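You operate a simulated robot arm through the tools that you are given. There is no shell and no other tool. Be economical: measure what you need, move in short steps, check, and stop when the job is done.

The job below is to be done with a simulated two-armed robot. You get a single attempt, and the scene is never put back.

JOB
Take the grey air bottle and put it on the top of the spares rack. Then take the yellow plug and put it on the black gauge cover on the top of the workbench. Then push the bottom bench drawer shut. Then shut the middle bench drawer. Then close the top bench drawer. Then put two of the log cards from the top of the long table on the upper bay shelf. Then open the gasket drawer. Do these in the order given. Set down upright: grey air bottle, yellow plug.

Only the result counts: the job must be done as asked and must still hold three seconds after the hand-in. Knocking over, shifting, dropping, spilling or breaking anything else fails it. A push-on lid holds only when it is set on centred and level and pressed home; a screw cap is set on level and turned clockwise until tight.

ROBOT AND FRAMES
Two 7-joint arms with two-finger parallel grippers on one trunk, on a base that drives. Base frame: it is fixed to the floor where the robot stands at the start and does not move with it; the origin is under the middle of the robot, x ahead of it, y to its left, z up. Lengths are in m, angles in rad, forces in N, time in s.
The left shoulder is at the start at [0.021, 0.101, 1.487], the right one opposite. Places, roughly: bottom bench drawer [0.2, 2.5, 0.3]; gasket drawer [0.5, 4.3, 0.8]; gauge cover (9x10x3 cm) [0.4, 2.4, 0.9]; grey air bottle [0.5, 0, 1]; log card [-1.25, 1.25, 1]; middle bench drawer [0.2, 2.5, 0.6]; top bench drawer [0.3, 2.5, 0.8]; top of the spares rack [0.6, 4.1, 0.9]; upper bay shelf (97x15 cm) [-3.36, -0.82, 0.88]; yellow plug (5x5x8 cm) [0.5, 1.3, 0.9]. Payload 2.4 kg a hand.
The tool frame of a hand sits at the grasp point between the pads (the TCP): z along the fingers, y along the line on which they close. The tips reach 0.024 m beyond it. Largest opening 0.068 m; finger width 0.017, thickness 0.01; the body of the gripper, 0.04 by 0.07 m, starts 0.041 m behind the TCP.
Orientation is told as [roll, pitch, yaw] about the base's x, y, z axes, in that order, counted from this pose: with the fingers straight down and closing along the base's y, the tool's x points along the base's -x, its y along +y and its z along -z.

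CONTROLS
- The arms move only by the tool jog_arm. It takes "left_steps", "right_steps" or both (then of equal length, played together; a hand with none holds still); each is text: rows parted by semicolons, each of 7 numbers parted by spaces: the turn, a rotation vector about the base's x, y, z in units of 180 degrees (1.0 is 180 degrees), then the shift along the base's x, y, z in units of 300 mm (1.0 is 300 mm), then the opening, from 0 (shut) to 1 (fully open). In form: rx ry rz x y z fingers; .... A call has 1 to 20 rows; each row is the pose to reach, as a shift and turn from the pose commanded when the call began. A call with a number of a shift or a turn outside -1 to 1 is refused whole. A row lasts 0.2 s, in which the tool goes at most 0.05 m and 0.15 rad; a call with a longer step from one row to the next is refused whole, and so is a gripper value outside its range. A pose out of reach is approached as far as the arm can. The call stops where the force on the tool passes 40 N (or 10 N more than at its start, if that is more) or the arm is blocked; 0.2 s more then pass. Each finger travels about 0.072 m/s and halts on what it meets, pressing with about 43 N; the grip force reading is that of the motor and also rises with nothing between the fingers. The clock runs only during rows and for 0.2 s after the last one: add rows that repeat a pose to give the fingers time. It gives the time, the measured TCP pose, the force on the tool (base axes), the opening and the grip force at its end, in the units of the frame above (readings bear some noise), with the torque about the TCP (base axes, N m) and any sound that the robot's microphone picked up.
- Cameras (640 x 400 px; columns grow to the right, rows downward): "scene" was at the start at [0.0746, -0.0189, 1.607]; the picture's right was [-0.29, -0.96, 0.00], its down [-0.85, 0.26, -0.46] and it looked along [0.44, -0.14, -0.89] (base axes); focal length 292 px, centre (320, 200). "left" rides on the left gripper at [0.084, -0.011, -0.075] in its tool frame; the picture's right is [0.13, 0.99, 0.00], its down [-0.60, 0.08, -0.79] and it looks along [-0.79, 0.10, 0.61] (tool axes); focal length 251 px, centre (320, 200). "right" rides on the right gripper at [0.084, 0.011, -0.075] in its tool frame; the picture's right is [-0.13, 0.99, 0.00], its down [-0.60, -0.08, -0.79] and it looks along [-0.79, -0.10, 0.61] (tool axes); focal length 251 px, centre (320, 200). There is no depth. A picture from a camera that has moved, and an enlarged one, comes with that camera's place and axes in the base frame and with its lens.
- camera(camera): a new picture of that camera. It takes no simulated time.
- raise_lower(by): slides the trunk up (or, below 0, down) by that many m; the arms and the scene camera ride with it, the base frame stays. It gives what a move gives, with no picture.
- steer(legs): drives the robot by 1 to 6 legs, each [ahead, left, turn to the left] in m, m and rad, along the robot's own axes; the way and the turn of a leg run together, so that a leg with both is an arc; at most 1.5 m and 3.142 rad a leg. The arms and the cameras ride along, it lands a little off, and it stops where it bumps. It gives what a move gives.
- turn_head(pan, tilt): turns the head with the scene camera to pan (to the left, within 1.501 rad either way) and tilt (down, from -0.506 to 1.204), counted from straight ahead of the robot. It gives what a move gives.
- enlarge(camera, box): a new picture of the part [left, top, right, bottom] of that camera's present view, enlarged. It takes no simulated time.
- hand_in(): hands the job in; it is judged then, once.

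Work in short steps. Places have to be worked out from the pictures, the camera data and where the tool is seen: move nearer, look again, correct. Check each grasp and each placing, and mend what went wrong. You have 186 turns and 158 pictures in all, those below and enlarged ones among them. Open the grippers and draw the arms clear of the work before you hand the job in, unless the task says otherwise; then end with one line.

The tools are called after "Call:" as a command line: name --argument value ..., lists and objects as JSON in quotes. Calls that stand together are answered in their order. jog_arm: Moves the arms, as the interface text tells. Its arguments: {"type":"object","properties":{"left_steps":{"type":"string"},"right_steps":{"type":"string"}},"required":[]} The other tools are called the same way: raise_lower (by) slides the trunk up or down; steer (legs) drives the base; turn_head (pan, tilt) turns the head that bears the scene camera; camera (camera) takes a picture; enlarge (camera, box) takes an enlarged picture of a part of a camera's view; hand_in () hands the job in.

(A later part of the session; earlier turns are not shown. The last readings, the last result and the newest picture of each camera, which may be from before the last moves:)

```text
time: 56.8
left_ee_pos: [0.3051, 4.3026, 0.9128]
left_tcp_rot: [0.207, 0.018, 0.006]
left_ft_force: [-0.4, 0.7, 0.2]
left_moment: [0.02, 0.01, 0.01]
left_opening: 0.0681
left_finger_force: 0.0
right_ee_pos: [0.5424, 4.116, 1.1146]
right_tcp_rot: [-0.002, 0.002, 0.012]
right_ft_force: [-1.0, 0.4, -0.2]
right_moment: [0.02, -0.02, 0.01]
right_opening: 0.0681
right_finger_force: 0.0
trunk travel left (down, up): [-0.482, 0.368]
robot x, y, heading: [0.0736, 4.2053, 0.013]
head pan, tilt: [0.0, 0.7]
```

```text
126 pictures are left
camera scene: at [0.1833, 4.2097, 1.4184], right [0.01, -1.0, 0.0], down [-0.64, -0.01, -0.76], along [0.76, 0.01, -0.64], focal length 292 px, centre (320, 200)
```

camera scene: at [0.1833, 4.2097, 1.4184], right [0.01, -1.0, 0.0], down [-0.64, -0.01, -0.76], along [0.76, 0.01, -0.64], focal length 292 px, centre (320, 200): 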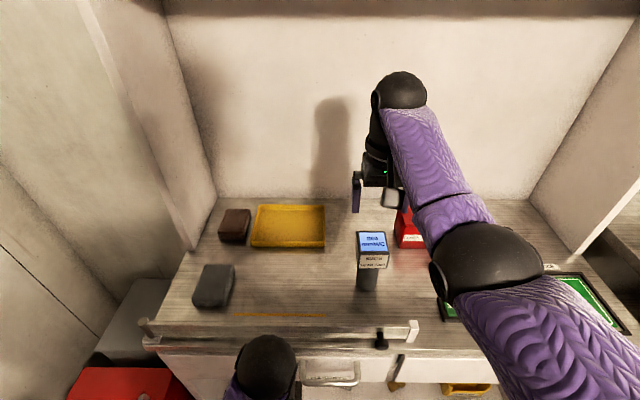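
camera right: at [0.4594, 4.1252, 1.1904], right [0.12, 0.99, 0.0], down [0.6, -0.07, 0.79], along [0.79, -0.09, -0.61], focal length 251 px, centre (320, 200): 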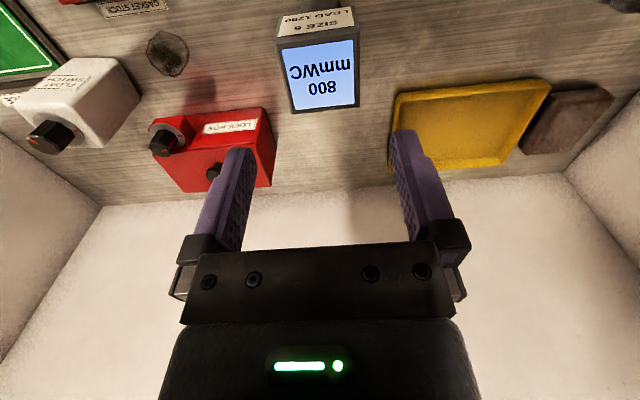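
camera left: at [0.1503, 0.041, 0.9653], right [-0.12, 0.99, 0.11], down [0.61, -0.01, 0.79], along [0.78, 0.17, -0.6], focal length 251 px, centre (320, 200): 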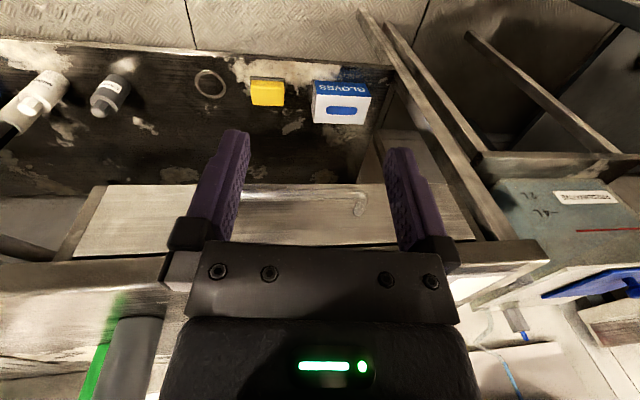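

The bottle stands upright on the rack. I back off with the arm still high, then fold it and travel back along the aisle toward the plug.

Call:
steer --legs '[[-0.47, 0, -0.013]]'

Call:
raise_lower --by 0.15

Call:
jog_arm --right_steps "0 0 0 -0.14 -0.03 -0.1 1; 0 0 0 -0.28 -0.06 -0.2 1; 0 0 0 -0.42 -0.09 -0.25 1; 0 0 0 -0.56 -0.12 -0.25 1; 0 0 0 -0.68 -0.18 -0.25 1; 0 0 0 -0.68 -0.2 -0.25 1"

Call:
steer --legs '[[0, -1.35, 0]]'

Call:
turn_head --pan -0.3 --tilt 0.8

Call:
camera --camera "scene"

```text
time: 59.6
left_ee_pos: [-0.1659, 4.2976, 0.9137]
left_tcp_rot: [0.207, 0.015, -0.008]
left_ft_force: [0.4, -0.6, 0.2]
left_moment: [0.02, 0.0, -0.01]
left_opening: 0.0682
left_finger_force: 0.0
right_ee_pos: [0.0703, 4.1076, 1.1144]
right_tcp_rot: [-0.002, 0.001, 0.0]
right_ft_force: [-0.5, 1.0, 1.2]
right_moment: [0.01, 0.03, 0.01]
right_opening: 0.0679
right_finger_force: 0.1
trunk travel left (down, up): [-0.482, 0.368]
robot x, y, heading: [-0.3981, 4.2057, 0.006]
head pan, tilt: [0.0, 0.7]
```

```text
time: 61.4
left_ee_pos: [-0.1655, 4.3174, 1.0592]
left_tcp_rot: [0.262, 0.02, -0.006]
left_ft_force: [-0.1, 0.2, 0.4]
left_moment: [0.0, -0.02, 0.01]
left_opening: 0.0682
left_finger_force: 0.0
right_ee_pos: [0.0722, 4.1074, 1.263]
right_tcp_rot: [-0.002, 0.0, 0.0]
right_ft_force: [-0.6, -0.1, 0.1]
right_moment: [-0.01, -0.01, -0.01]
right_opening: 0.068
right_finger_force: 0.0
trunk travel left (down, up): [-0.632, 0.218]
robot x, y, heading: [-0.3947, 4.2026, 0.002]
head pan, tilt: [0.0, 0.7]
```

```text
refused: row 1 steps farther than a row can; nothing moved
```

```text
time: 68.0
left_ee_pos: [-0.1712, 2.9902, 1.0584]
left_tcp_rot: [0.263, 0.019, -0.019]
left_ft_force: [0.2, 0.6, -0.4]
left_moment: [-0.02, 0.0, -0.03]
left_opening: 0.068
left_finger_force: 0.1
right_ee_pos: [0.0633, 2.7775, 1.2642]
right_tcp_rot: [-0.002, 0.0, -0.011]
right_ft_force: [-0.1, 0.8, -0.2]
right_moment: [-0.04, 0.01, -0.02]
right_opening: 0.068
right_finger_force: 0.1
trunk travel left (down, up): [-0.632, 0.218]
robot x, y, heading: [-0.4054, 2.8822, -0.01]
head pan, tilt: [0.0, 0.7]
```

```text
time: 68.8
left_ee_pos: [-0.1727, 2.9929, 1.0592]
left_tcp_rot: [0.266, 0.019, -0.021]
left_ft_force: [-0.5, 0.2, 0.2]
left_moment: [0.01, 0.02, -0.01]
left_opening: 0.068
left_finger_force: 0.0
right_ee_pos: [0.0634, 2.7777, 1.2647]
right_tcp_rot: [-0.001, 0.001, -0.012]
right_ft_force: [-0.1, -0.4, -0.3]
right_moment: [-0.02, -0.02, -0.04]
right_opening: 0.0683
right_finger_force: 0.1
trunk travel left (down, up): [-0.632, 0.218]
robot x, y, heading: [-0.4025, 2.8811, -0.013]
head pan, tilt: [-0.3, 0.799]
```

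```text
125 pictures are left
camera scene: at [-0.3118, 2.8563, 1.5605], right [-0.31, -0.95, 0.0], down [-0.68, 0.22, -0.7], along [0.66, -0.21, -0.72], focal length 292 px, centre (320, 200)
```

scene: 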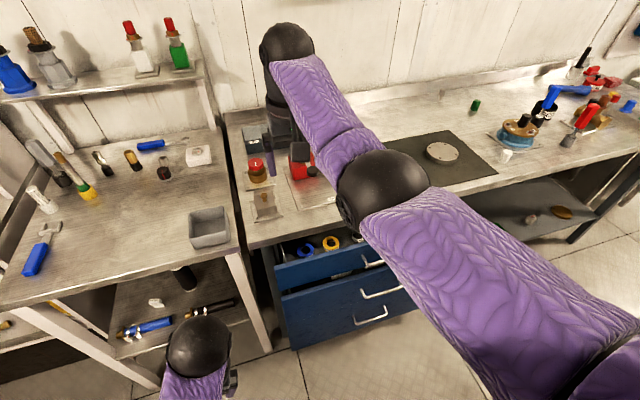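

The right fold was refused (step too long); I redo it in smaller steps, straighten the left hand's roll, and drive right to y≈1.55.

Call:
jog_arm --left_steps "-0.02 0 0 0 0 0 1; -0.04 0 0 0 0 0 1; -0.06 0 0 0 0 -0.03 1; -0.085 0 0 0 0 -0.06 1; -0.085 0 0 0 0.05 -0.06 1; -0.085 0 0 0 0.1 -0.06 1; -0.085 0 0 0 0.1 -0.06 1" --right_steps "0 0 0 -0.12 -0.03 -0.08 1; 0 0 0 -0.24 -0.06 -0.16 1; 0 0 0 -0.36 -0.09 -0.24 1; 0 0 0 -0.48 -0.12 -0.3 1; 0 0 0 -0.58 -0.18 -0.3 1; 0 0 0 -0.66 -0.2 -0.3 1; 0 0 0 -0.66 -0.2 -0.3 1"

Call:
steer --legs '[[0, -1.4, 0.012]]'

Call:
turn_head --pan 0.0 --tilt 0.8

Call:
camera --camera "scene"

```text
time: 70.4
left_ee_pos: [-0.1721, 3.0199, 1.0395]
left_tcp_rot: [-0.006, 0.014, -0.024]
left_ft_force: [0.5, -0.2, 0.6]
left_moment: [-0.02, 0.0, 0.0]
left_opening: 0.068
left_finger_force: 0.0
right_ee_pos: [-0.1357, 2.7193, 1.1741]
right_tcp_rot: [-0.001, 0.001, -0.01]
right_ft_force: [0.0, -0.2, 0.2]
right_moment: [0.0, -0.02, -0.01]
right_opening: 0.0677
right_finger_force: 0.1
trunk travel left (down, up): [-0.632, 0.218]
robot x, y, heading: [-0.4071, 2.8762, -0.01]
head pan, tilt: [-0.3, 0.799]
```

```text
time: 77.6
left_ee_pos: [-0.186, 1.585, 1.0404]
left_tcp_rot: [-0.007, 0.015, -0.022]
left_ft_force: [-0.2, -0.4, 1.0]
left_moment: [0.0, 0.01, -0.01]
left_opening: 0.0683
left_finger_force: 0.0
right_ee_pos: [-0.1497, 1.2833, 1.173]
right_tcp_rot: [-0.003, 0.0, -0.008]
right_ft_force: [-0.5, -0.7, -0.4]
right_moment: [-0.01, -0.03, -0.01]
right_opening: 0.0681
right_finger_force: 0.1
trunk travel left (down, up): [-0.632, 0.218]
robot x, y, heading: [-0.4166, 1.4477, -0.009]
head pan, tilt: [-0.3, 0.799]
```

```text
time: 78.4
left_ee_pos: [-0.1862, 1.5853, 1.0404]
left_tcp_rot: [-0.005, 0.016, -0.022]
left_ft_force: [-0.3, 0.5, 0.3]
left_moment: [0.01, 0.02, 0.02]
left_opening: 0.0681
left_finger_force: 0.1
right_ee_pos: [-0.1508, 1.2827, 1.1733]
right_tcp_rot: [-0.002, 0.001, -0.008]
right_ft_force: [0.5, 0.3, -0.3]
right_moment: [-0.02, 0.01, -0.01]
right_opening: 0.0682
right_finger_force: 0.0
trunk travel left (down, up): [-0.632, 0.218]
robot x, y, heading: [-0.4203, 1.4423, -0.008]
head pan, tilt: [0.0, 0.799]
```

```text
124 pictures are left
camera scene: at [-0.3229, 1.4448, 1.5605], right [-0.01, -1.0, 0.0], down [-0.72, 0.01, -0.7], along [0.7, -0.01, -0.72], focal length 292 px, centre (320, 200)
```

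scene: 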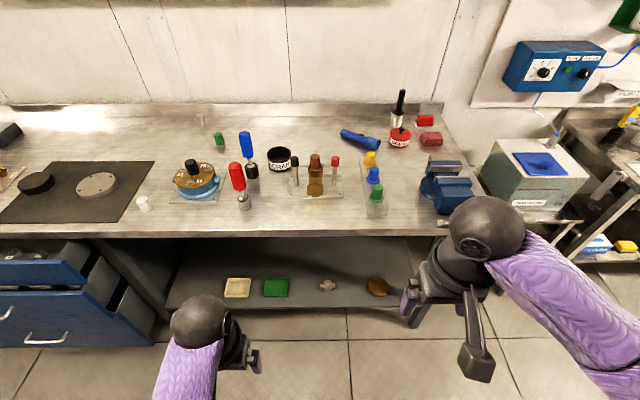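

Yellow plug at about [0.49, 1.26]; the black cover at about [0.41, 2.38]. I zoom in on both.

Call:
enlarge --camera "scene" --box '[290, 110, 480, 230]'

Call:
enlarge --camera "scene" --box '[0, 110, 190, 230]'

```text
3.33 times, centred on (385, 170) of scene
camera zoom: at [-0.3229, 1.4448, 1.5605], right [-0.01, -1.0, 0.0], down [-0.72, 0.01, -0.7], along [0.7, -0.01, -0.72], focal length 975 px, centre (103, 300)
```

zoom: 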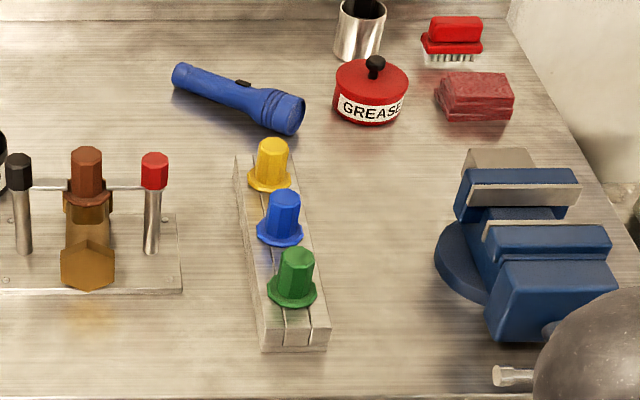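

```text
3.33 times, centred on (95, 170) of scene
camera zoom: at [-0.3229, 1.4448, 1.5605], right [-0.01, -1.0, 0.0], down [-0.72, 0.01, -0.7], along [0.7, -0.01, -0.72], focal length 975 px, centre (1070, 300)
```

zoom: 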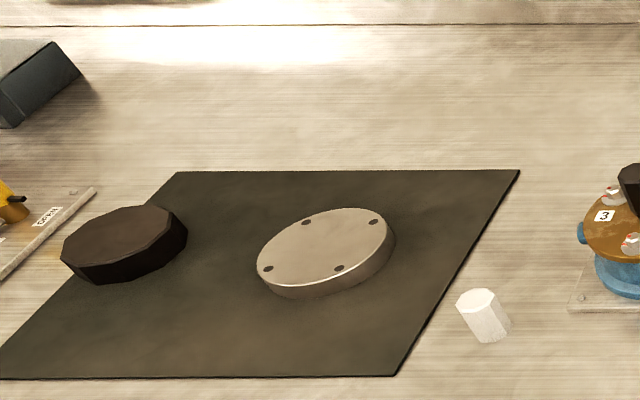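

The plug (flange ~5 cm, octagonal head ~3.4 cm) sits on a grooved block. The bench edge here is x≈0.19, so I approach carefully to x≈-0.17 and look again.

Call:
steer --legs '[[0.25, -0.01, 0.008]]'

Call:
turn_head --pan -0.2 --tilt 1.0

Call:
camera --camera "scene"

```text
time: 80.1
left_ee_pos: [0.0547, 1.5757, 1.0403]
left_tcp_rot: [-0.006, 0.014, -0.015]
left_ft_force: [-0.4, 0.8, -0.5]
left_moment: [-0.02, -0.01, -0.02]
left_opening: 0.0681
left_finger_force: 0.0
right_ee_pos: [0.0948, 1.2734, 1.1742]
right_tcp_rot: [-0.001, 0.0, -0.002]
right_ft_force: [0.6, -0.6, 0.1]
right_moment: [-0.01, -0.02, 0.03]
right_opening: 0.0678
right_finger_force: 0.1
trunk travel left (down, up): [-0.632, 0.218]
robot x, y, heading: [-0.1748, 1.4318, 0.001]
head pan, tilt: [0.0, 0.799]
```

```text
time: 80.9
left_ee_pos: [0.0541, 1.5753, 1.0404]
left_tcp_rot: [-0.006, 0.015, -0.015]
left_ft_force: [-0.1, 0.2, 0.5]
left_moment: [0.0, 0.01, 0.03]
left_opening: 0.0679
left_finger_force: 0.1
right_ee_pos: [0.0926, 1.2733, 1.1742]
right_tcp_rot: [-0.002, 0.002, -0.001]
right_ft_force: [0.4, 0.6, -0.2]
right_moment: [-0.05, -0.02, 0.0]
right_opening: 0.068
right_finger_force: 0.1
trunk travel left (down, up): [-0.632, 0.218]
robot x, y, heading: [-0.1763, 1.4339, -0.0]
head pan, tilt: [-0.201, 1.0]
```

```text
121 pictures are left
camera scene: at [-0.0939, 1.4204, 1.5454], right [-0.2, -0.98, 0.0], down [-0.82, 0.17, -0.54], along [0.53, -0.11, -0.84], focal length 292 px, centre (320, 200)
```

scene: 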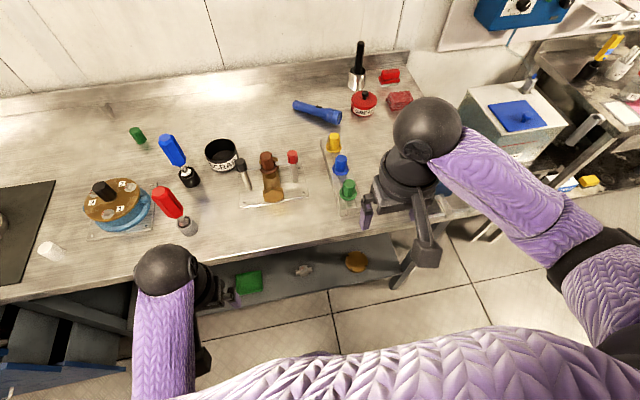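

Plug head mid triangulates to [0.498, 1.258, 0.926]. I drive on 0.16 m, watching for any bump.

Call:
steer --legs '[[0.1, 0, 0], [0.07, 0, 0]]'

Call:
camera --camera "scene"

```text
time: 82.6
left_ee_pos: [0.2228, 1.5758, 1.0406]
left_tcp_rot: [-0.004, 0.015, -0.013]
left_ft_force: [0.8, 0.5, 0.1]
left_moment: [-0.01, -0.02, 0.02]
left_opening: 0.0681
left_finger_force: 0.1
right_ee_pos: [0.2598, 1.2743, 1.1736]
right_tcp_rot: [-0.001, 0.0, -0.003]
right_ft_force: [-0.2, 0.2, -0.3]
right_moment: [0.02, 0.01, -0.03]
right_opening: 0.068
right_finger_force: 0.1
trunk travel left (down, up): [-0.632, 0.218]
robot x, y, heading: [-0.009, 1.4385, 0.003]
head pan, tilt: [-0.201, 1.0]
```

```text
120 pictures are left
camera scene: at [0.0737, 1.4202, 1.5453], right [-0.2, -0.98, 0.0], down [-0.82, 0.17, -0.54], along [0.53, -0.11, -0.84], focal length 292 px, centre (320, 200)
```

scene: 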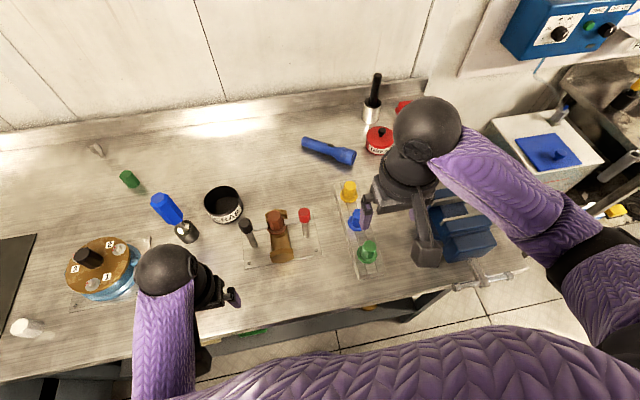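

No bump at x≈-0.01. I move the right hand above the plug and try raising the left hand to allow lowering the trunk later.

Call:
jog_arm --left_steps "0 0 0 0 0.05 0.1 1; 0 0 0 0 0.1 0.2 1; 0 0 0 0 0.15 0.3 1; 0 0 0 0 0.2 0.4 1; 0 0 0 0 0.2 0.5 1; 0 0 0 0 0.2 0.5 1" --right_steps "0 0 0 0.13 0 0 1; 0 0 0 0.26 -0.02 0 1; 0 0 0 0.4 -0.04 0 1; 0 0 0 0.53 -0.05 0 1; 0 0 0 0.66 -0.05 0 1; 0 0 0 0.66 -0.05 0 1"

Call:
camera --camera "right"

Call:
camera --camera "scene"

```text
time: 84.0
left_ee_pos: [0.2217, 1.6368, 1.193]
left_tcp_rot: [-0.001, 0.015, -0.014]
left_ft_force: [-0.7, -0.6, -0.8]
left_moment: [0.02, 0.02, -0.03]
left_opening: 0.0679
left_finger_force: 0.1
right_ee_pos: [0.4571, 1.2593, 1.1741]
right_tcp_rot: [-0.002, -0.002, 0.002]
right_ft_force: [0.2, -0.6, -0.6]
right_moment: [0.02, -0.01, 0.04]
right_opening: 0.0681
right_finger_force: 0.0
trunk travel left (down, up): [-0.632, 0.218]
robot x, y, heading: [-0.0125, 1.4346, -0.003]
head pan, tilt: [-0.201, 1.0]
```

```text
119 pictures are left
camera right: at [0.3732, 1.2694, 1.2496], right [0.13, 0.99, 0.0], down [0.6, -0.08, 0.79], along [0.79, -0.1, -0.61], focal length 251 px, centre (320, 200)
```

right: 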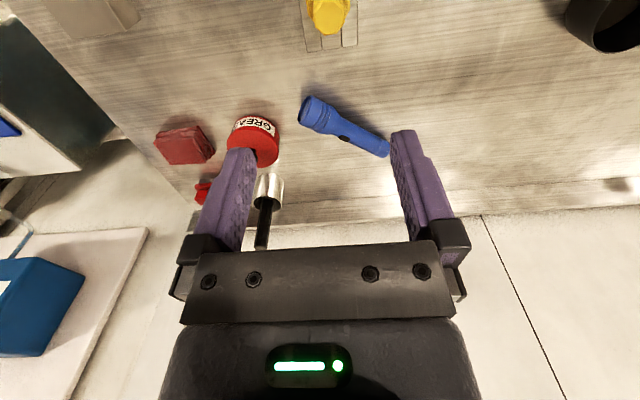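

```text
118 pictures are left
camera scene: at [0.0718, 1.4198, 1.5453], right [-0.2, -0.98, 0.0], down [-0.82, 0.17, -0.54], along [0.53, -0.11, -0.84], focal length 292 px, centre (320, 200)
```

scene: 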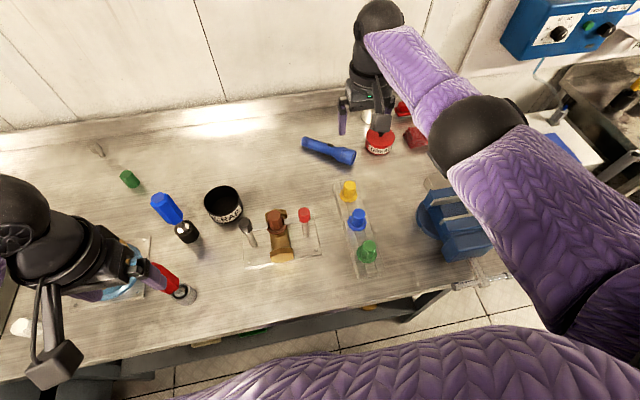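

The wrist view only catches the plug at its edge, so I lower the trunk by 0.12 and pull the hand back a little for a better fix.

Call:
jog_arm --right_steps "0 0 0 -0.1 0 0 1; 0 0 0 -0.2 0.02 0 1; 0 0 0 -0.2 0.02 0 1"

Call:
raise_lower --by -0.12

Call:
camera --camera "right"

Call:
camera --camera "scene"

```text
time: 84.8
left_ee_pos: [0.2217, 1.6369, 1.1909]
left_tcp_rot: [-0.005, 0.014, -0.014]
left_ft_force: [0.2, 0.3, -0.1]
left_moment: [-0.04, -0.03, -0.01]
left_opening: 0.0681
left_finger_force: 0.0
right_ee_pos: [0.3967, 1.2644, 1.1741]
right_tcp_rot: [-0.001, 0.0, -0.001]
right_ft_force: [-0.9, -0.7, 0.4]
right_moment: [-0.01, 0.01, -0.03]
right_opening: 0.0679
right_finger_force: 0.2
trunk travel left (down, up): [-0.632, 0.218]
robot x, y, heading: [-0.0088, 1.4348, 0.003]
head pan, tilt: [-0.201, 1.0]
```

```text
time: 86.3
left_ee_pos: [0.2206, 1.6347, 1.0699]
left_tcp_rot: [-0.005, 0.013, -0.013]
left_ft_force: [0.6, 1.4, 0.6]
left_moment: [-0.01, 0.01, -0.01]
left_opening: 0.068
left_finger_force: 0.0
right_ee_pos: [0.3976, 1.2649, 1.0531]
right_tcp_rot: [-0.002, 0.0, -0.001]
right_ft_force: [-0.6, 0.7, 0.5]
right_moment: [0.0, 0.01, -0.03]
right_opening: 0.068
right_finger_force: 0.0
trunk travel left (down, up): [-0.512, 0.338]
robot x, y, heading: [-0.0106, 1.4327, -0.002]
head pan, tilt: [-0.201, 1.0]
```

```text
117 pictures are left
camera right: at [0.3138, 1.2756, 1.1295], right [0.13, 0.99, 0.0], down [0.6, -0.08, 0.79], along [0.79, -0.1, -0.61], focal length 251 px, centre (320, 200)
```

right: 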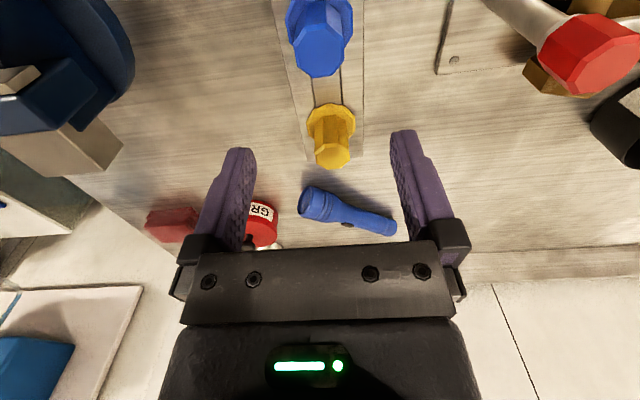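

```text
116 pictures are left
camera scene: at [0.0789, 1.4203, 1.4252], right [-0.2, -0.98, 0.0], down [-0.82, 0.17, -0.54], along [0.53, -0.11, -0.84], focal length 292 px, centre (320, 200)
```

scene: 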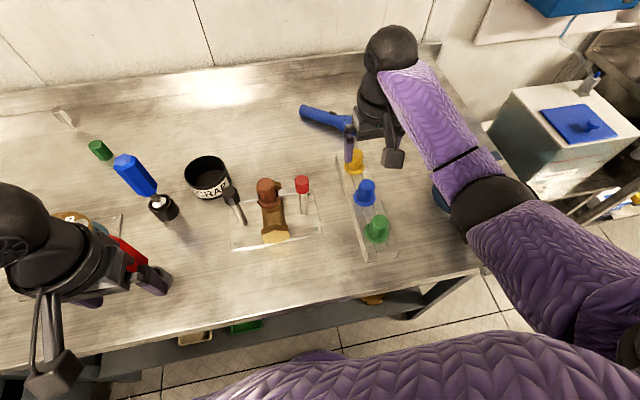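

Plug now at about [0.473, 1.266], head top ≈0.958, flange ≈0.905. I move above it (tips still over the head) and look.

Call:
jog_arm --right_steps "0 0 0 0.13 0.003 0 1; 0 0 0 0.252 0.003 0 1; 0 0 0 0.252 0.003 -0.12 1; 0 0 0 0.252 0.003 -0.18 1; 0 0 0 0.252 0.003 -0.18 1"

Call:
camera --camera "right"

```text
time: 87.5
left_ee_pos: [0.2197, 1.6364, 1.0702]
left_tcp_rot: [-0.005, 0.016, -0.014]
left_ft_force: [-1.4, 0.2, -0.2]
left_moment: [0.0, 0.02, 0.02]
left_opening: 0.068
left_finger_force: 0.0
right_ee_pos: [0.4601, 1.2638, 1.0028]
right_tcp_rot: [-0.004, -0.002, -0.001]
right_ft_force: [-0.6, 0.0, 0.6]
right_moment: [0.01, -0.01, -0.01]
right_opening: 0.0681
right_finger_force: 0.1
right hand out of reach, approached as far as the arm can: row 3, 4, 5
trunk travel left (down, up): [-0.512, 0.338]
robot x, y, heading: [-0.012, 1.4347, -0.0]
head pan, tilt: [-0.201, 1.0]
```

```text
115 pictures are left
camera right: at [0.3769, 1.2743, 1.0782], right [0.13, 0.99, 0.0], down [0.6, -0.08, 0.79], along [0.79, -0.1, -0.61], focal length 251 px, centre (320, 200)
```

right: 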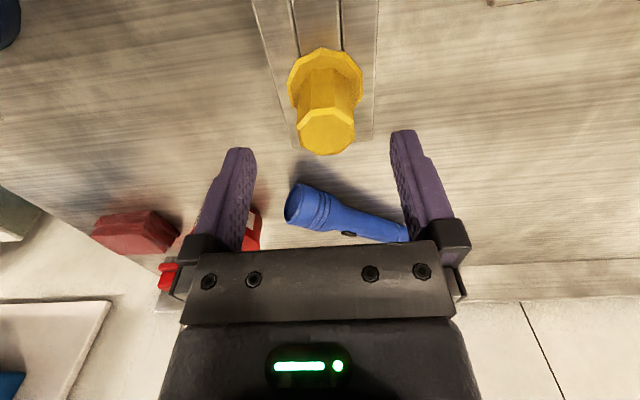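

Plug is centred between the fingers (≈[0.473, 1.267]). I lower the trunk 0.045 so the arm has reach, keeping the fingers straddling the head.

Call:
raise_lower --by -0.045

Call:
jog_arm --right_steps "0 0 0 0.03 0.01 0 1; 0 0 0 0.05 0.01 -0.04 1; 0 0 0 0.05 0.01 -0.06 1; 0 0 0 0.05 0.01 -0.06 1"

Call:
camera --camera "right"

```text
time: 88.4
left_ee_pos: [0.2205, 1.6359, 1.0247]
left_tcp_rot: [-0.006, 0.014, -0.011]
left_ft_force: [0.2, -0.8, -0.1]
left_moment: [0.02, -0.03, -0.02]
left_opening: 0.0681
left_finger_force: 0.1
right_ee_pos: [0.4602, 1.2647, 0.9576]
right_tcp_rot: [-0.001, -0.002, -0.002]
right_ft_force: [-0.8, 0.1, 0.0]
right_moment: [0.0, 0.05, 0.02]
right_opening: 0.0681
right_finger_force: 0.1
trunk travel left (down, up): [-0.467, 0.383]
robot x, y, heading: [-0.0146, 1.4336, -0.004]
head pan, tilt: [-0.201, 1.0]
```

```text
time: 89.4
left_ee_pos: [0.2208, 1.6344, 1.0247]
left_tcp_rot: [-0.006, 0.013, -0.015]
left_ft_force: [-0.7, -0.5, 0.2]
left_moment: [0.0, 0.0, 0.01]
left_opening: 0.0681
left_finger_force: 0.0
right_ee_pos: [0.4592, 1.268, 0.9433]
right_tcp_rot: [-0.001, 0.0, -0.001]
right_ft_force: [0.2, 1.0, 0.2]
right_moment: [0.01, 0.01, 0.03]
right_opening: 0.0681
right_finger_force: 0.1
right hand out of reach, approached as far as the arm can: row 1, 2, 3, 4
trunk travel left (down, up): [-0.467, 0.383]
robot x, y, heading: [-0.0103, 1.4366, -0.004]
head pan, tilt: [-0.201, 1.0]
```

```text
114 pictures are left
camera right: at [0.3759, 1.2794, 1.0196], right [0.13, 0.99, 0.0], down [0.6, -0.08, 0.79], along [0.79, -0.1, -0.61], focal length 251 px, centre (320, 200)
```

right: 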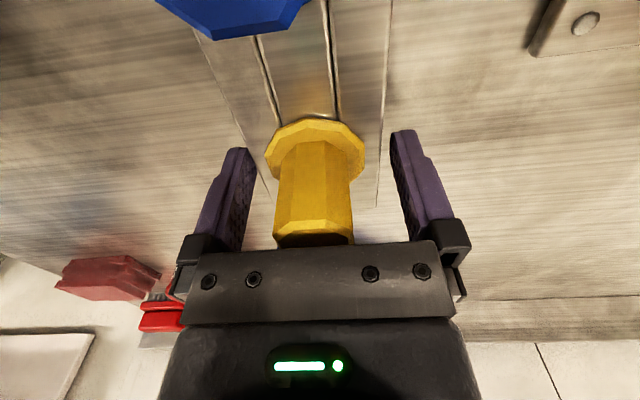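

The plug axis is ~8 mm ahead of the TCP; I need more reach, so I raise both hands 65 mm, lower the trunk 60 mm, then advance.

Call:
jog_arm --left_steps "0 0 0 0 0 0.11 1; 0 0 0 0 0 0.217 1; 0 0 0 0 0 0.217 1" --right_steps "0 0 0 0 0 0.11 1; 0 0 0 0 0 0.217 1; 0 0 0 0 0 0.217 1"

Call:
raise_lower --by -0.06

Call:
jog_arm --right_steps "0 0 0 0.02 -0.005 0 1; 0 0 0 0.033 -0.005 0 1; 0 0 0 0.033 -0.005 -0.02 1; 0 0 0 0.033 -0.005 -0.02 1"

Call:
camera --camera "right"

```text
time: 90.2
left_ee_pos: [0.2183, 1.6356, 1.0897]
left_tcp_rot: [-0.005, 0.014, -0.014]
left_ft_force: [-0.1, 0.5, 0.1]
left_moment: [0.01, 0.03, 0.01]
left_opening: 0.0682
left_finger_force: 0.1
right_ee_pos: [0.4595, 1.2725, 1.0093]
right_tcp_rot: [-0.002, -0.001, -0.002]
right_ft_force: [0.2, 0.3, -0.4]
right_moment: [-0.01, -0.01, -0.02]
right_opening: 0.0678
right_finger_force: 0.0
trunk travel left (down, up): [-0.467, 0.383]
robot x, y, heading: [-0.0123, 1.4287, -0.004]
head pan, tilt: [-0.201, 1.0]
```

```text
time: 91.2
left_ee_pos: [0.2204, 1.6352, 1.0305]
left_tcp_rot: [-0.006, 0.014, -0.015]
left_ft_force: [0.0, 0.3, 0.0]
left_moment: [-0.04, 0.01, -0.01]
left_opening: 0.0683
left_finger_force: 0.0
right_ee_pos: [0.4596, 1.2675, 0.9498]
right_tcp_rot: [-0.001, 0.0, -0.002]
right_ft_force: [-0.4, -0.4, 0.6]
right_moment: [0.01, -0.02, 0.0]
right_opening: 0.0681
right_finger_force: 0.0
trunk travel left (down, up): [-0.407, 0.443]
robot x, y, heading: [-0.0101, 1.4352, 0.001]
head pan, tilt: [-0.201, 1.0]
```

```text
time: 92.2
left_ee_pos: [0.2197, 1.6357, 1.0301]
left_tcp_rot: [-0.004, 0.015, -0.012]
left_ft_force: [-0.3, 0.2, -0.3]
left_moment: [0.01, -0.01, 0.01]
left_opening: 0.068
left_finger_force: 0.1
right_ee_pos: [0.4681, 1.2656, 0.944]
right_tcp_rot: [-0.001, -0.001, -0.001]
right_ft_force: [-0.5, 0.8, -1.1]
right_moment: [-0.01, -0.03, -0.01]
right_opening: 0.0678
right_finger_force: 0.2
trunk travel left (down, up): [-0.407, 0.443]
robot x, y, heading: [-0.0119, 1.4297, -0.003]
head pan, tilt: [-0.201, 1.0]
```

```text
113 pictures are left
camera right: at [0.3852, 1.276, 1.019], right [0.13, 0.99, 0.0], down [0.6, -0.08, 0.79], along [0.79, -0.1, -0.61], focal length 251 px, centre (320, 200)
```

right: 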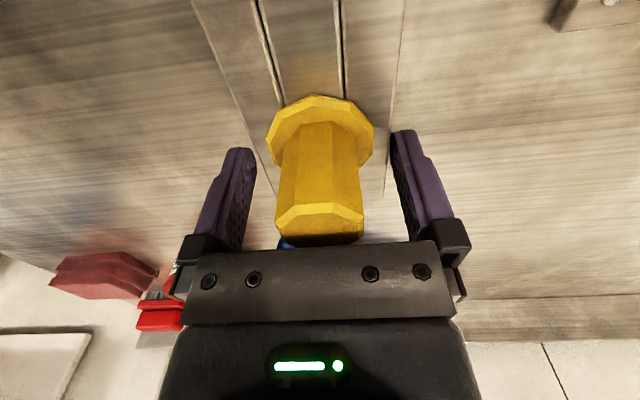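

Now the TCP is within ~4 mm. I nudge forward and down 4 mm and close on the head.

Call:
jog_arm --right_steps "0 0 0 0.014 0 -0.014 1; 0 0 0 0.014 0 -0.014 0.5; 0 0 0 0.014 0 -0.014 0.3; 0 0 0 0.014 0 -0.014 0.3; 0 0 0 0.014 0 -0.014 0.3"

Call:
camera --camera "right"

```text
time: 93.4
left_ee_pos: [0.2192, 1.6353, 1.0303]
left_tcp_rot: [-0.005, 0.014, -0.015]
left_ft_force: [-0.1, -0.3, 0.8]
left_moment: [-0.04, -0.03, -0.01]
left_opening: 0.0676
left_finger_force: 0.1
right_ee_pos: [0.4739, 1.2663, 0.9398]
right_tcp_rot: [-0.003, -0.001, -0.001]
right_ft_force: [-0.6, 6.5, 0.0]
right_moment: [0.54, -0.22, -0.45]
right_opening: 0.0596
right_finger_force: 42.7
trunk travel left (down, up): [-0.407, 0.443]
robot x, y, heading: [-0.0086, 1.4341, -0.0]
head pan, tilt: [-0.201, 1.0]
```

```text
112 pictures are left
camera right: at [0.3897, 1.277, 1.0156], right [0.13, 0.99, 0.0], down [0.6, -0.08, 0.79], along [0.79, -0.1, -0.61], focal length 251 px, centre (320, 200)
```

right: 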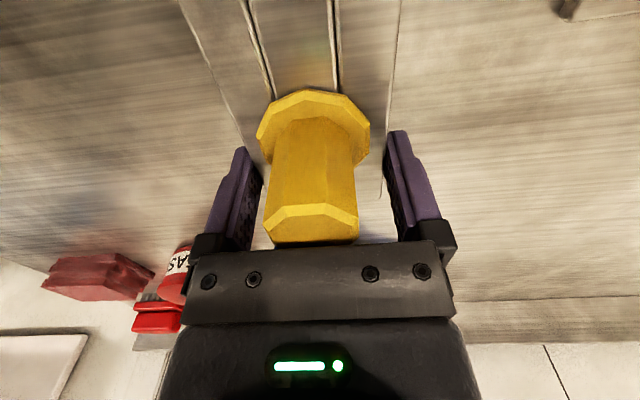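

The fingers halted at 0.0596 — they met the flange, so the plug is higher and nearer than thought: from its apparent flange width (5 cm) it is at x≈0.459, flange z≈0.923, top ≈0.977. I open, rise, and move back 14 mm.

Call:
jog_arm --right_steps "0 0 0 0 0 0 1; 0 0 0 0 0 0 1; 0 0 0 0 0 0.04 1; 0 0 0 0 0 0.075 1; 0 0 0 -0.048 0 0.075 1; 0 0 0 -0.048 0 0.075 1"

Call:
camera --camera "right"

Call:
turn_head --pan -0.35 --tilt 0.95

Call:
enlarge --camera "scene" --box '[240, 80, 400, 200]'

```text
time: 94.8
left_ee_pos: [0.2206, 1.6366, 1.0306]
left_tcp_rot: [-0.005, 0.014, -0.014]
left_ft_force: [0.4, -0.6, -0.9]
left_moment: [-0.02, 0.0, 0.0]
left_opening: 0.0679
left_finger_force: 0.0
right_ee_pos: [0.4582, 1.2668, 0.9629]
right_tcp_rot: [-0.002, -0.002, -0.001]
right_ft_force: [0.5, -0.2, 0.3]
right_moment: [-0.02, -0.03, 0.0]
right_opening: 0.0677
right_finger_force: 0.1
trunk travel left (down, up): [-0.407, 0.443]
robot x, y, heading: [-0.0106, 1.4359, 0.0]
head pan, tilt: [-0.201, 1.0]
```

```text
111 pictures are left
camera right: at [0.3755, 1.2768, 1.038], right [0.13, 0.99, 0.0], down [0.6, -0.08, 0.79], along [0.79, -0.1, -0.61], focal length 251 px, centre (320, 200)
```

right: 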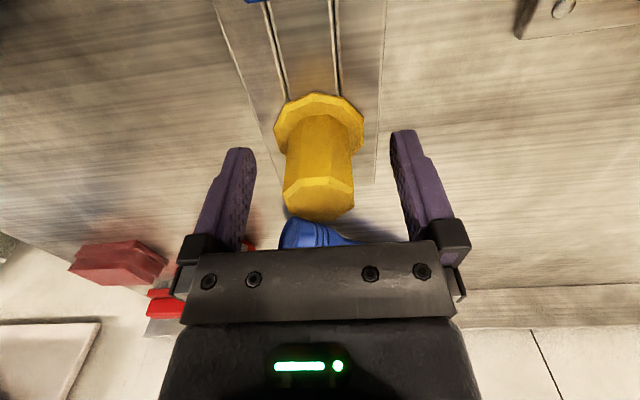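

```text
time: 95.5
left_ee_pos: [0.2198, 1.6354, 1.0304]
left_tcp_rot: [-0.004, 0.017, -0.015]
left_ft_force: [-0.1, 0.6, -0.5]
left_moment: [0.01, -0.01, 0.0]
left_opening: 0.0679
left_finger_force: 0.0
right_ee_pos: [0.4594, 1.266, 0.9618]
right_tcp_rot: [-0.001, 0.002, -0.001]
right_ft_force: [-0.6, -0.3, 0.8]
right_moment: [-0.01, 0.0, 0.01]
right_opening: 0.0681
right_finger_force: 0.1
trunk travel left (down, up): [-0.407, 0.443]
robot x, y, heading: [-0.0104, 1.4364, -0.0]
head pan, tilt: [-0.351, 0.949]
```

```text
3.33 times, centred on (320, 140) of scene
camera zoom: at [0.0903, 1.4093, 1.3232], right [-0.34, -0.94, 0.0], down [-0.76, 0.28, -0.58], along [0.55, -0.2, -0.81], focal length 975 px, centre (320, 400)
```

zoom: 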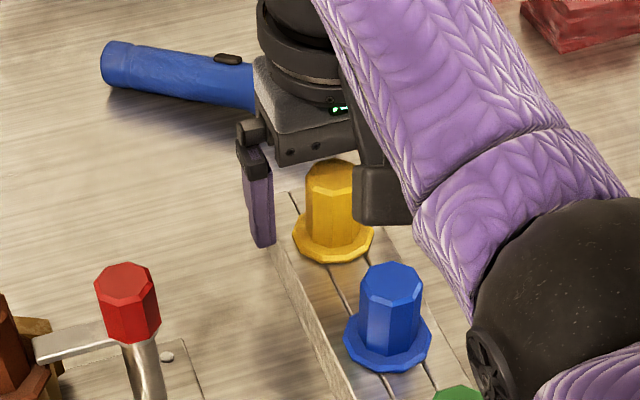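

Combining both views gives a consistent fix: flange at [0.462, 1.266, 0.927], head top ≈0.971. I nudge +3 mm x, −6 mm z and close.

Call:
jog_arm --right_steps "0 0 0 0.01 0 -0.02 1; 0 0 0 0.01 0 -0.02 0.7; 0 0 0 0.01 0 -0.02 0.4; 0 0 0 0.01 0 -0.02 0.35; 0 0 0 0.01 0 -0.02 0.35; 0 0 0 0.01 0 -0.02 0.35"

Call:
camera --camera "right"

```text
time: 96.9
left_ee_pos: [0.2213, 1.6356, 1.0313]
left_tcp_rot: [-0.008, 0.015, -0.014]
left_ft_force: [1.1, -0.4, 0.2]
left_moment: [0.0, 0.04, 0.01]
left_opening: 0.068
left_finger_force: 0.0
right_ee_pos: [0.4615, 1.2676, 0.9559]
right_tcp_rot: [-0.002, 0.0, -0.001]
right_ft_force: [-1.6, 0.7, 0.0]
right_moment: [-0.16, 0.56, -0.11]
right_opening: 0.0595
right_finger_force: 43.1
trunk travel left (down, up): [-0.407, 0.443]
robot x, y, heading: [-0.0101, 1.4329, -0.003]
head pan, tilt: [-0.351, 0.949]
```

```text
109 pictures are left
camera right: at [0.3787, 1.277, 1.0321], right [0.13, 0.99, 0.0], down [0.6, -0.08, 0.79], along [0.79, -0.1, -0.61], focal length 251 px, centre (320, 200)
```

right: 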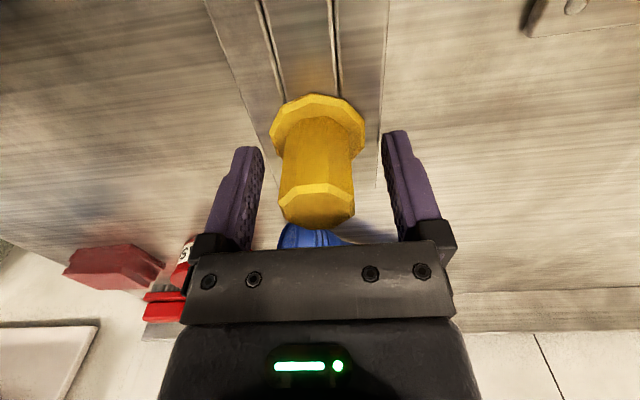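

Fingers stopped at 0.0595 again with the pads clear of the plug — they are clamping the 6 cm wide block itself, so its top is above the tips (0.932). I open, rise 17 mm and close again.

Call:
jog_arm --right_steps "0 0 0 0 0 0 1; 0 0 0 0 0 0 1; 0 0 0 0 0 0.057 1; 0 0 0 0 0 0.057 0.7; 0 0 0 0 0 0.057 0.4; 0 0 0 0 0 0.057 0.35; 0 0 0 0 0 0.057 0.35; 0 0 0 0 0 0.057 0.35"

Call:
camera --camera "right"

```text
time: 98.7
left_ee_pos: [0.2204, 1.6358, 1.0301]
left_tcp_rot: [-0.002, 0.014, -0.014]
left_ft_force: [-1.0, -0.2, 0.1]
left_moment: [-0.02, -0.01, -0.02]
left_opening: 0.0678
left_finger_force: 0.2
right_ee_pos: [0.4621, 1.267, 0.9738]
right_tcp_rot: [-0.002, 0.0, -0.001]
right_ft_force: [0.8, -0.1, 3.1]
right_moment: [-0.05, -0.01, -0.01]
right_opening: 0.0271
right_finger_force: 42.0
trunk travel left (down, up): [-0.407, 0.443]
robot x, y, heading: [-0.0146, 1.4351, -0.008]
head pan, tilt: [-0.351, 0.949]
```

```text
108 pictures are left
camera right: at [0.3784, 1.277, 1.0494], right [0.13, 0.99, 0.0], down [0.6, -0.08, 0.79], along [0.79, -0.1, -0.61], focal length 251 px, centre (320, 200)
```

right: 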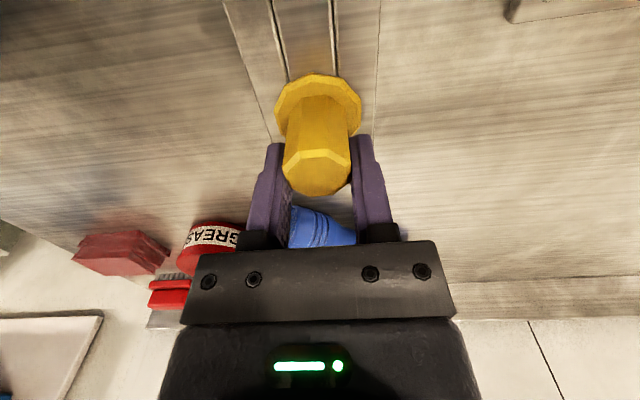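

Gripped on the head at 0.0271. I lift 3 cm and check the plug comes straight with the hand.

Call:
jog_arm --right_steps "0 0 0 0 0 0.033 0.3; 0 0 0 0 0 0.066 0.3; 0 0 0 0 0 0.1 0.3; 0 0 0 0 0 0.1 0.3"

Call:
camera --camera "right"

Call:
enlarge --camera "scene" --box '[240, 80, 400, 200]'

```text
time: 99.7
left_ee_pos: [0.2207, 1.6346, 1.0302]
left_tcp_rot: [-0.005, 0.014, -0.014]
left_ft_force: [-0.2, -0.1, 0.4]
left_moment: [0.0, 0.03, -0.01]
left_opening: 0.0683
left_finger_force: 0.0
right_ee_pos: [0.4625, 1.2669, 1.004]
right_tcp_rot: [-0.002, 0.001, 0.0]
right_ft_force: [-0.4, -0.5, -0.4]
right_moment: [-0.01, -0.03, -0.02]
right_opening: 0.0274
right_finger_force: 42.1
trunk travel left (down, up): [-0.407, 0.443]
robot x, y, heading: [-0.0094, 1.4364, -0.003]
head pan, tilt: [-0.351, 0.949]
```

```text
107 pictures are left
camera right: at [0.3798, 1.2778, 1.0796], right [0.13, 0.99, 0.0], down [0.6, -0.08, 0.79], along [0.79, -0.1, -0.61], focal length 251 px, centre (320, 200)
```

right: 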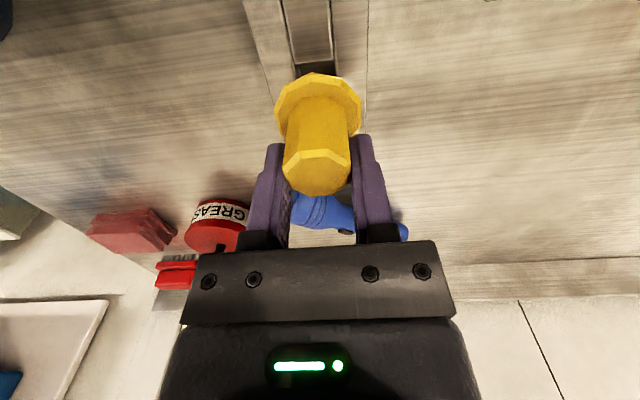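

```text
3.33 times, centred on (320, 140) of scene
camera zoom: at [0.0904, 1.4092, 1.3232], right [-0.35, -0.94, 0.0], down [-0.76, 0.28, -0.58], along [0.55, -0.2, -0.81], focal length 975 px, centre (320, 400)
```

zoom: 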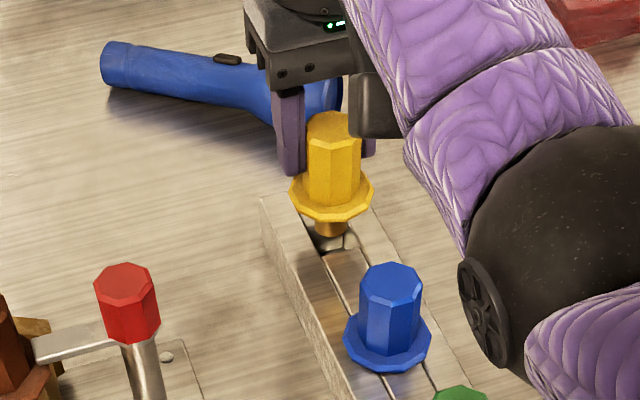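

The plug came free, but it sits ahead (toward the robot) of the pads by maybe 12–15 mm, a marginal edge grip. I set it back in its hole and regrasp more centred.

Call:
jog_arm --right_steps "0 0 0 0 0 -0.033 0.3; 0 0 0 0 0 -0.066 0.3; 0 0 0 0 0 -0.098 0.3; 0 0 0 0 0 -0.098 0.3; 0 0 0 0 0 -0.098 0.7; 0 0 0 0 0 -0.098 1; 0 0 0 0 0 -0.098 1"

Call:
camera --camera "right"

Call:
enlarge --camera "scene" --box '[240, 80, 400, 200]'

```text
time: 101.3
left_ee_pos: [0.221, 1.6355, 1.0311]
left_tcp_rot: [-0.006, 0.015, -0.014]
left_ft_force: [0.6, -0.9, 0.0]
left_moment: [0.02, -0.01, 0.0]
left_opening: 0.0679
left_finger_force: 0.1
right_ee_pos: [0.4634, 1.2661, 0.9737]
right_tcp_rot: [-0.002, -0.001, -0.001]
right_ft_force: [1.2, 0.1, 0.4]
right_moment: [0.03, 0.02, 0.02]
right_opening: 0.068
right_finger_force: 0.2
trunk travel left (down, up): [-0.407, 0.443]
robot x, y, heading: [-0.0122, 1.4363, -0.003]
head pan, tilt: [-0.351, 0.949]
```

```text
105 pictures are left
camera right: at [0.3799, 1.2774, 1.0488], right [0.13, 0.99, 0.0], down [0.6, -0.08, 0.79], along [0.79, -0.1, -0.61], focal length 251 px, centre (320, 200)
```

right: 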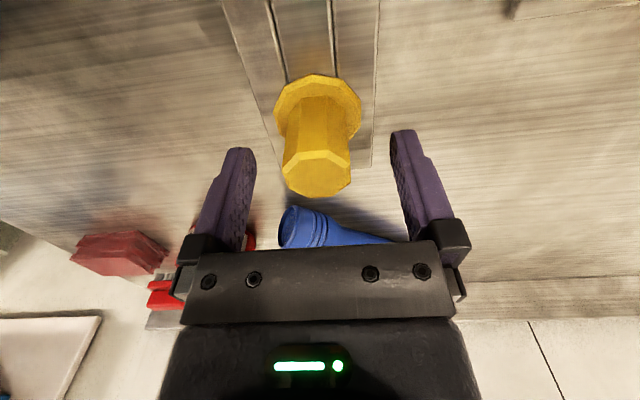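

```text
3.33 times, centred on (320, 140) of scene
camera zoom: at [0.0903, 1.4092, 1.3232], right [-0.35, -0.94, 0.0], down [-0.76, 0.28, -0.58], along [0.55, -0.2, -0.81], focal length 975 px, centre (320, 400)
```

zoom: 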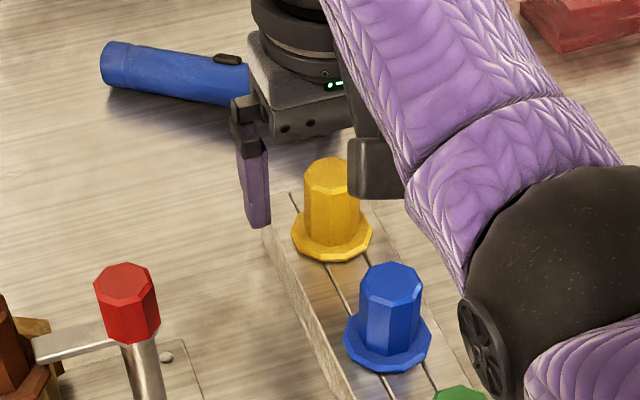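

Weighing the gripped width (27 mm) against its apparent size, the plug axis is at x≈0.454. I move back 9 mm and close again.

Call:
jog_arm --right_steps "0 0 0 -0.03 0 0 1; 0 0 0 -0.03 0 -0.005 1; 0 0 0 -0.03 0 -0.005 0.7; 0 0 0 -0.03 0 -0.005 0.4; 0 0 0 -0.03 0 -0.005 0.3; 0 0 0 -0.03 0 -0.005 0.3; 0 0 0 -0.03 0 -0.005 0.3"

Call:
camera --camera "right"

```text
time: 102.9
left_ee_pos: [0.2204, 1.6357, 1.0296]
left_tcp_rot: [-0.005, 0.014, -0.015]
left_ft_force: [-0.1, 0.1, -0.3]
left_moment: [-0.03, -0.03, 0.01]
left_opening: 0.0683
left_finger_force: 0.1
right_ee_pos: [0.4534, 1.2668, 0.9705]
right_tcp_rot: [-0.002, 0.001, -0.002]
right_ft_force: [-0.4, -0.3, 0.6]
right_moment: [0.03, 0.02, 0.03]
right_opening: 0.0272
right_finger_force: 42.2
trunk travel left (down, up): [-0.407, 0.443]
robot x, y, heading: [-0.0121, 1.4326, -0.004]
head pan, tilt: [-0.351, 0.949]
```

```text
103 pictures are left
camera right: at [0.3694, 1.2775, 1.0469], right [0.13, 0.99, 0.0], down [0.6, -0.08, 0.79], along [0.79, -0.1, -0.61], focal length 251 px, centre (320, 200)
```

right: 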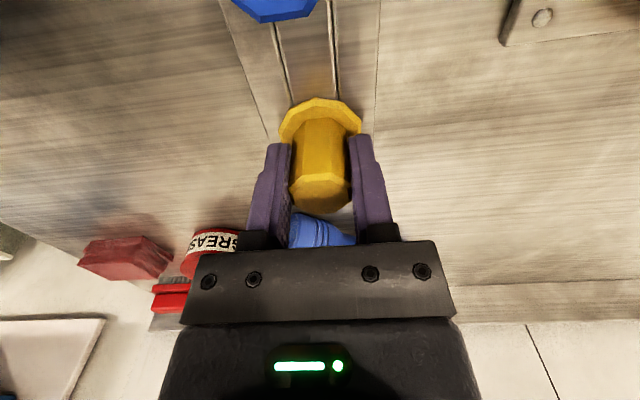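

Same 27 mm across flats, now centred. I lift 12 cm, check, and back the base out with the arm extended high.

Call:
jog_arm --right_steps "0 0 0 0 0 0.08 0.3; 0 0 0 0 0 0.16 0.3; 0 0 0 0 0 0.28 0.3; 0 0 0 0 0 0.4 0.3; 0 0 0 0 0 0.45 0.3"

Call:
camera --camera "right"

Call:
camera --camera "scene"

```text
time: 104.1
left_ee_pos: [0.22, 1.6355, 1.0308]
left_tcp_rot: [-0.005, 0.014, -0.013]
left_ft_force: [0.3, 1.3, 0.2]
left_moment: [0.0, -0.02, 0.01]
left_opening: 0.0682
left_finger_force: 0.0
right_ee_pos: [0.4513, 1.2654, 1.1057]
right_tcp_rot: [-0.001, 0.002, -0.004]
right_ft_force: [-0.2, -0.3, -0.6]
right_moment: [-0.02, -0.01, 0.01]
right_opening: 0.0273
right_finger_force: 42.5
trunk travel left (down, up): [-0.407, 0.443]
robot x, y, heading: [-0.0112, 1.436, 0.0]
head pan, tilt: [-0.351, 0.949]
```

```text
102 pictures are left
camera right: at [0.3688, 1.2756, 1.1823], right [0.13, 0.99, 0.0], down [0.6, -0.08, 0.79], along [0.79, -0.11, -0.61], focal length 251 px, centre (320, 200)
```

right: 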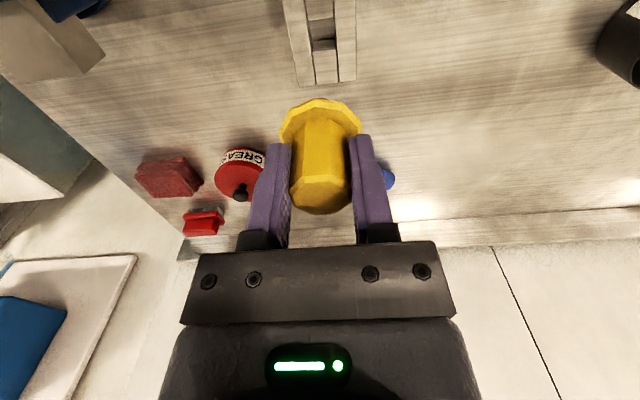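

```text
101 pictures are left
camera scene: at [0.0903, 1.4092, 1.3232], right [-0.35, -0.94, 0.0], down [-0.76, 0.28, -0.58], along [0.55, -0.2, -0.81], focal length 292 px, centre (320, 200)
```

scene: 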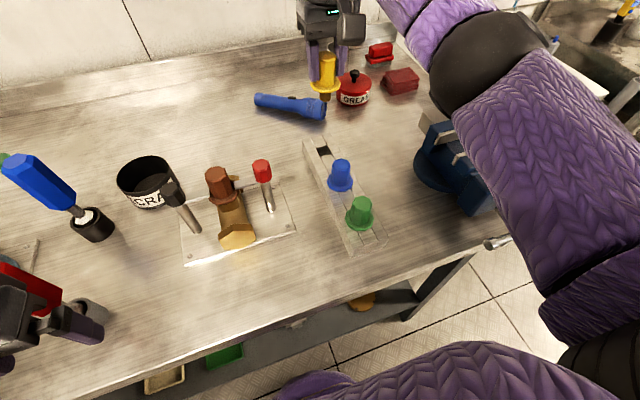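

Plug held upright. I back out to x≈-0.42 and then go left to y≈2.0 to look at the drawers from there.

Call:
steer --legs '[[-0.42, 0, 0], [0, 0.75, 0]]'

Call:
turn_head --pan 0.5 --tilt 0.9

Call:
camera --camera "scene"

```text
time: 110.2
left_ee_pos: [-0.1775, 2.3679, 1.0309]
left_tcp_rot: [-0.005, 0.014, -0.037]
left_ft_force: [-0.4, 0.7, -0.5]
left_moment: [0.0, 0.0, 0.01]
left_opening: 0.068
left_finger_force: 0.1
right_ee_pos: [0.0453, 1.9928, 1.1064]
right_tcp_rot: [-0.003, 0.0, -0.024]
right_ft_force: [-0.2, 0.3, -1.2]
right_moment: [0.02, -0.02, -0.02]
right_opening: 0.0271
right_finger_force: 41.8
trunk travel left (down, up): [-0.407, 0.443]
robot x, y, heading: [-0.4133, 2.1718, -0.024]
head pan, tilt: [-0.351, 0.949]
```

```text
time: 111.4
left_ee_pos: [-0.1771, 2.367, 1.0298]
left_tcp_rot: [-0.007, 0.015, -0.038]
left_ft_force: [0.4, 0.1, 0.3]
left_moment: [-0.01, 0.0, 0.0]
left_opening: 0.068
left_finger_force: 0.0
right_ee_pos: [0.0456, 1.9928, 1.1055]
right_tcp_rot: [-0.002, -0.001, -0.024]
right_ft_force: [0.5, 0.2, -0.7]
right_moment: [0.01, -0.01, 0.0]
right_opening: 0.0273
right_finger_force: 41.9
trunk travel left (down, up): [-0.407, 0.443]
robot x, y, heading: [-0.4139, 2.1699, -0.022]
head pan, tilt: [0.499, 0.901]
```

```text
100 pictures are left
camera scene: at [-0.3134, 2.2055, 1.3268], right [0.46, -0.89, 0.0], down [-0.7, -0.36, -0.62], along [0.55, 0.28, -0.78], focal length 292 px, centre (320, 200)
```

scene: 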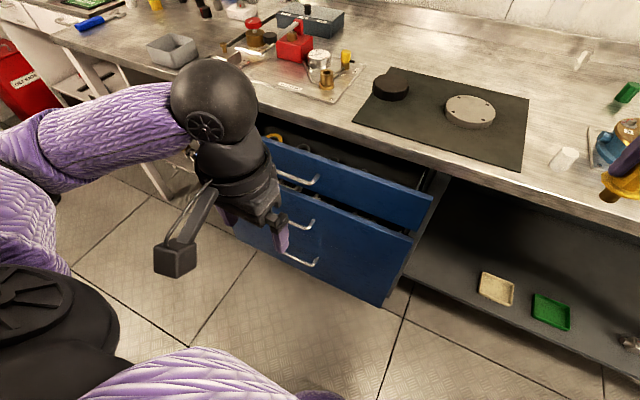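

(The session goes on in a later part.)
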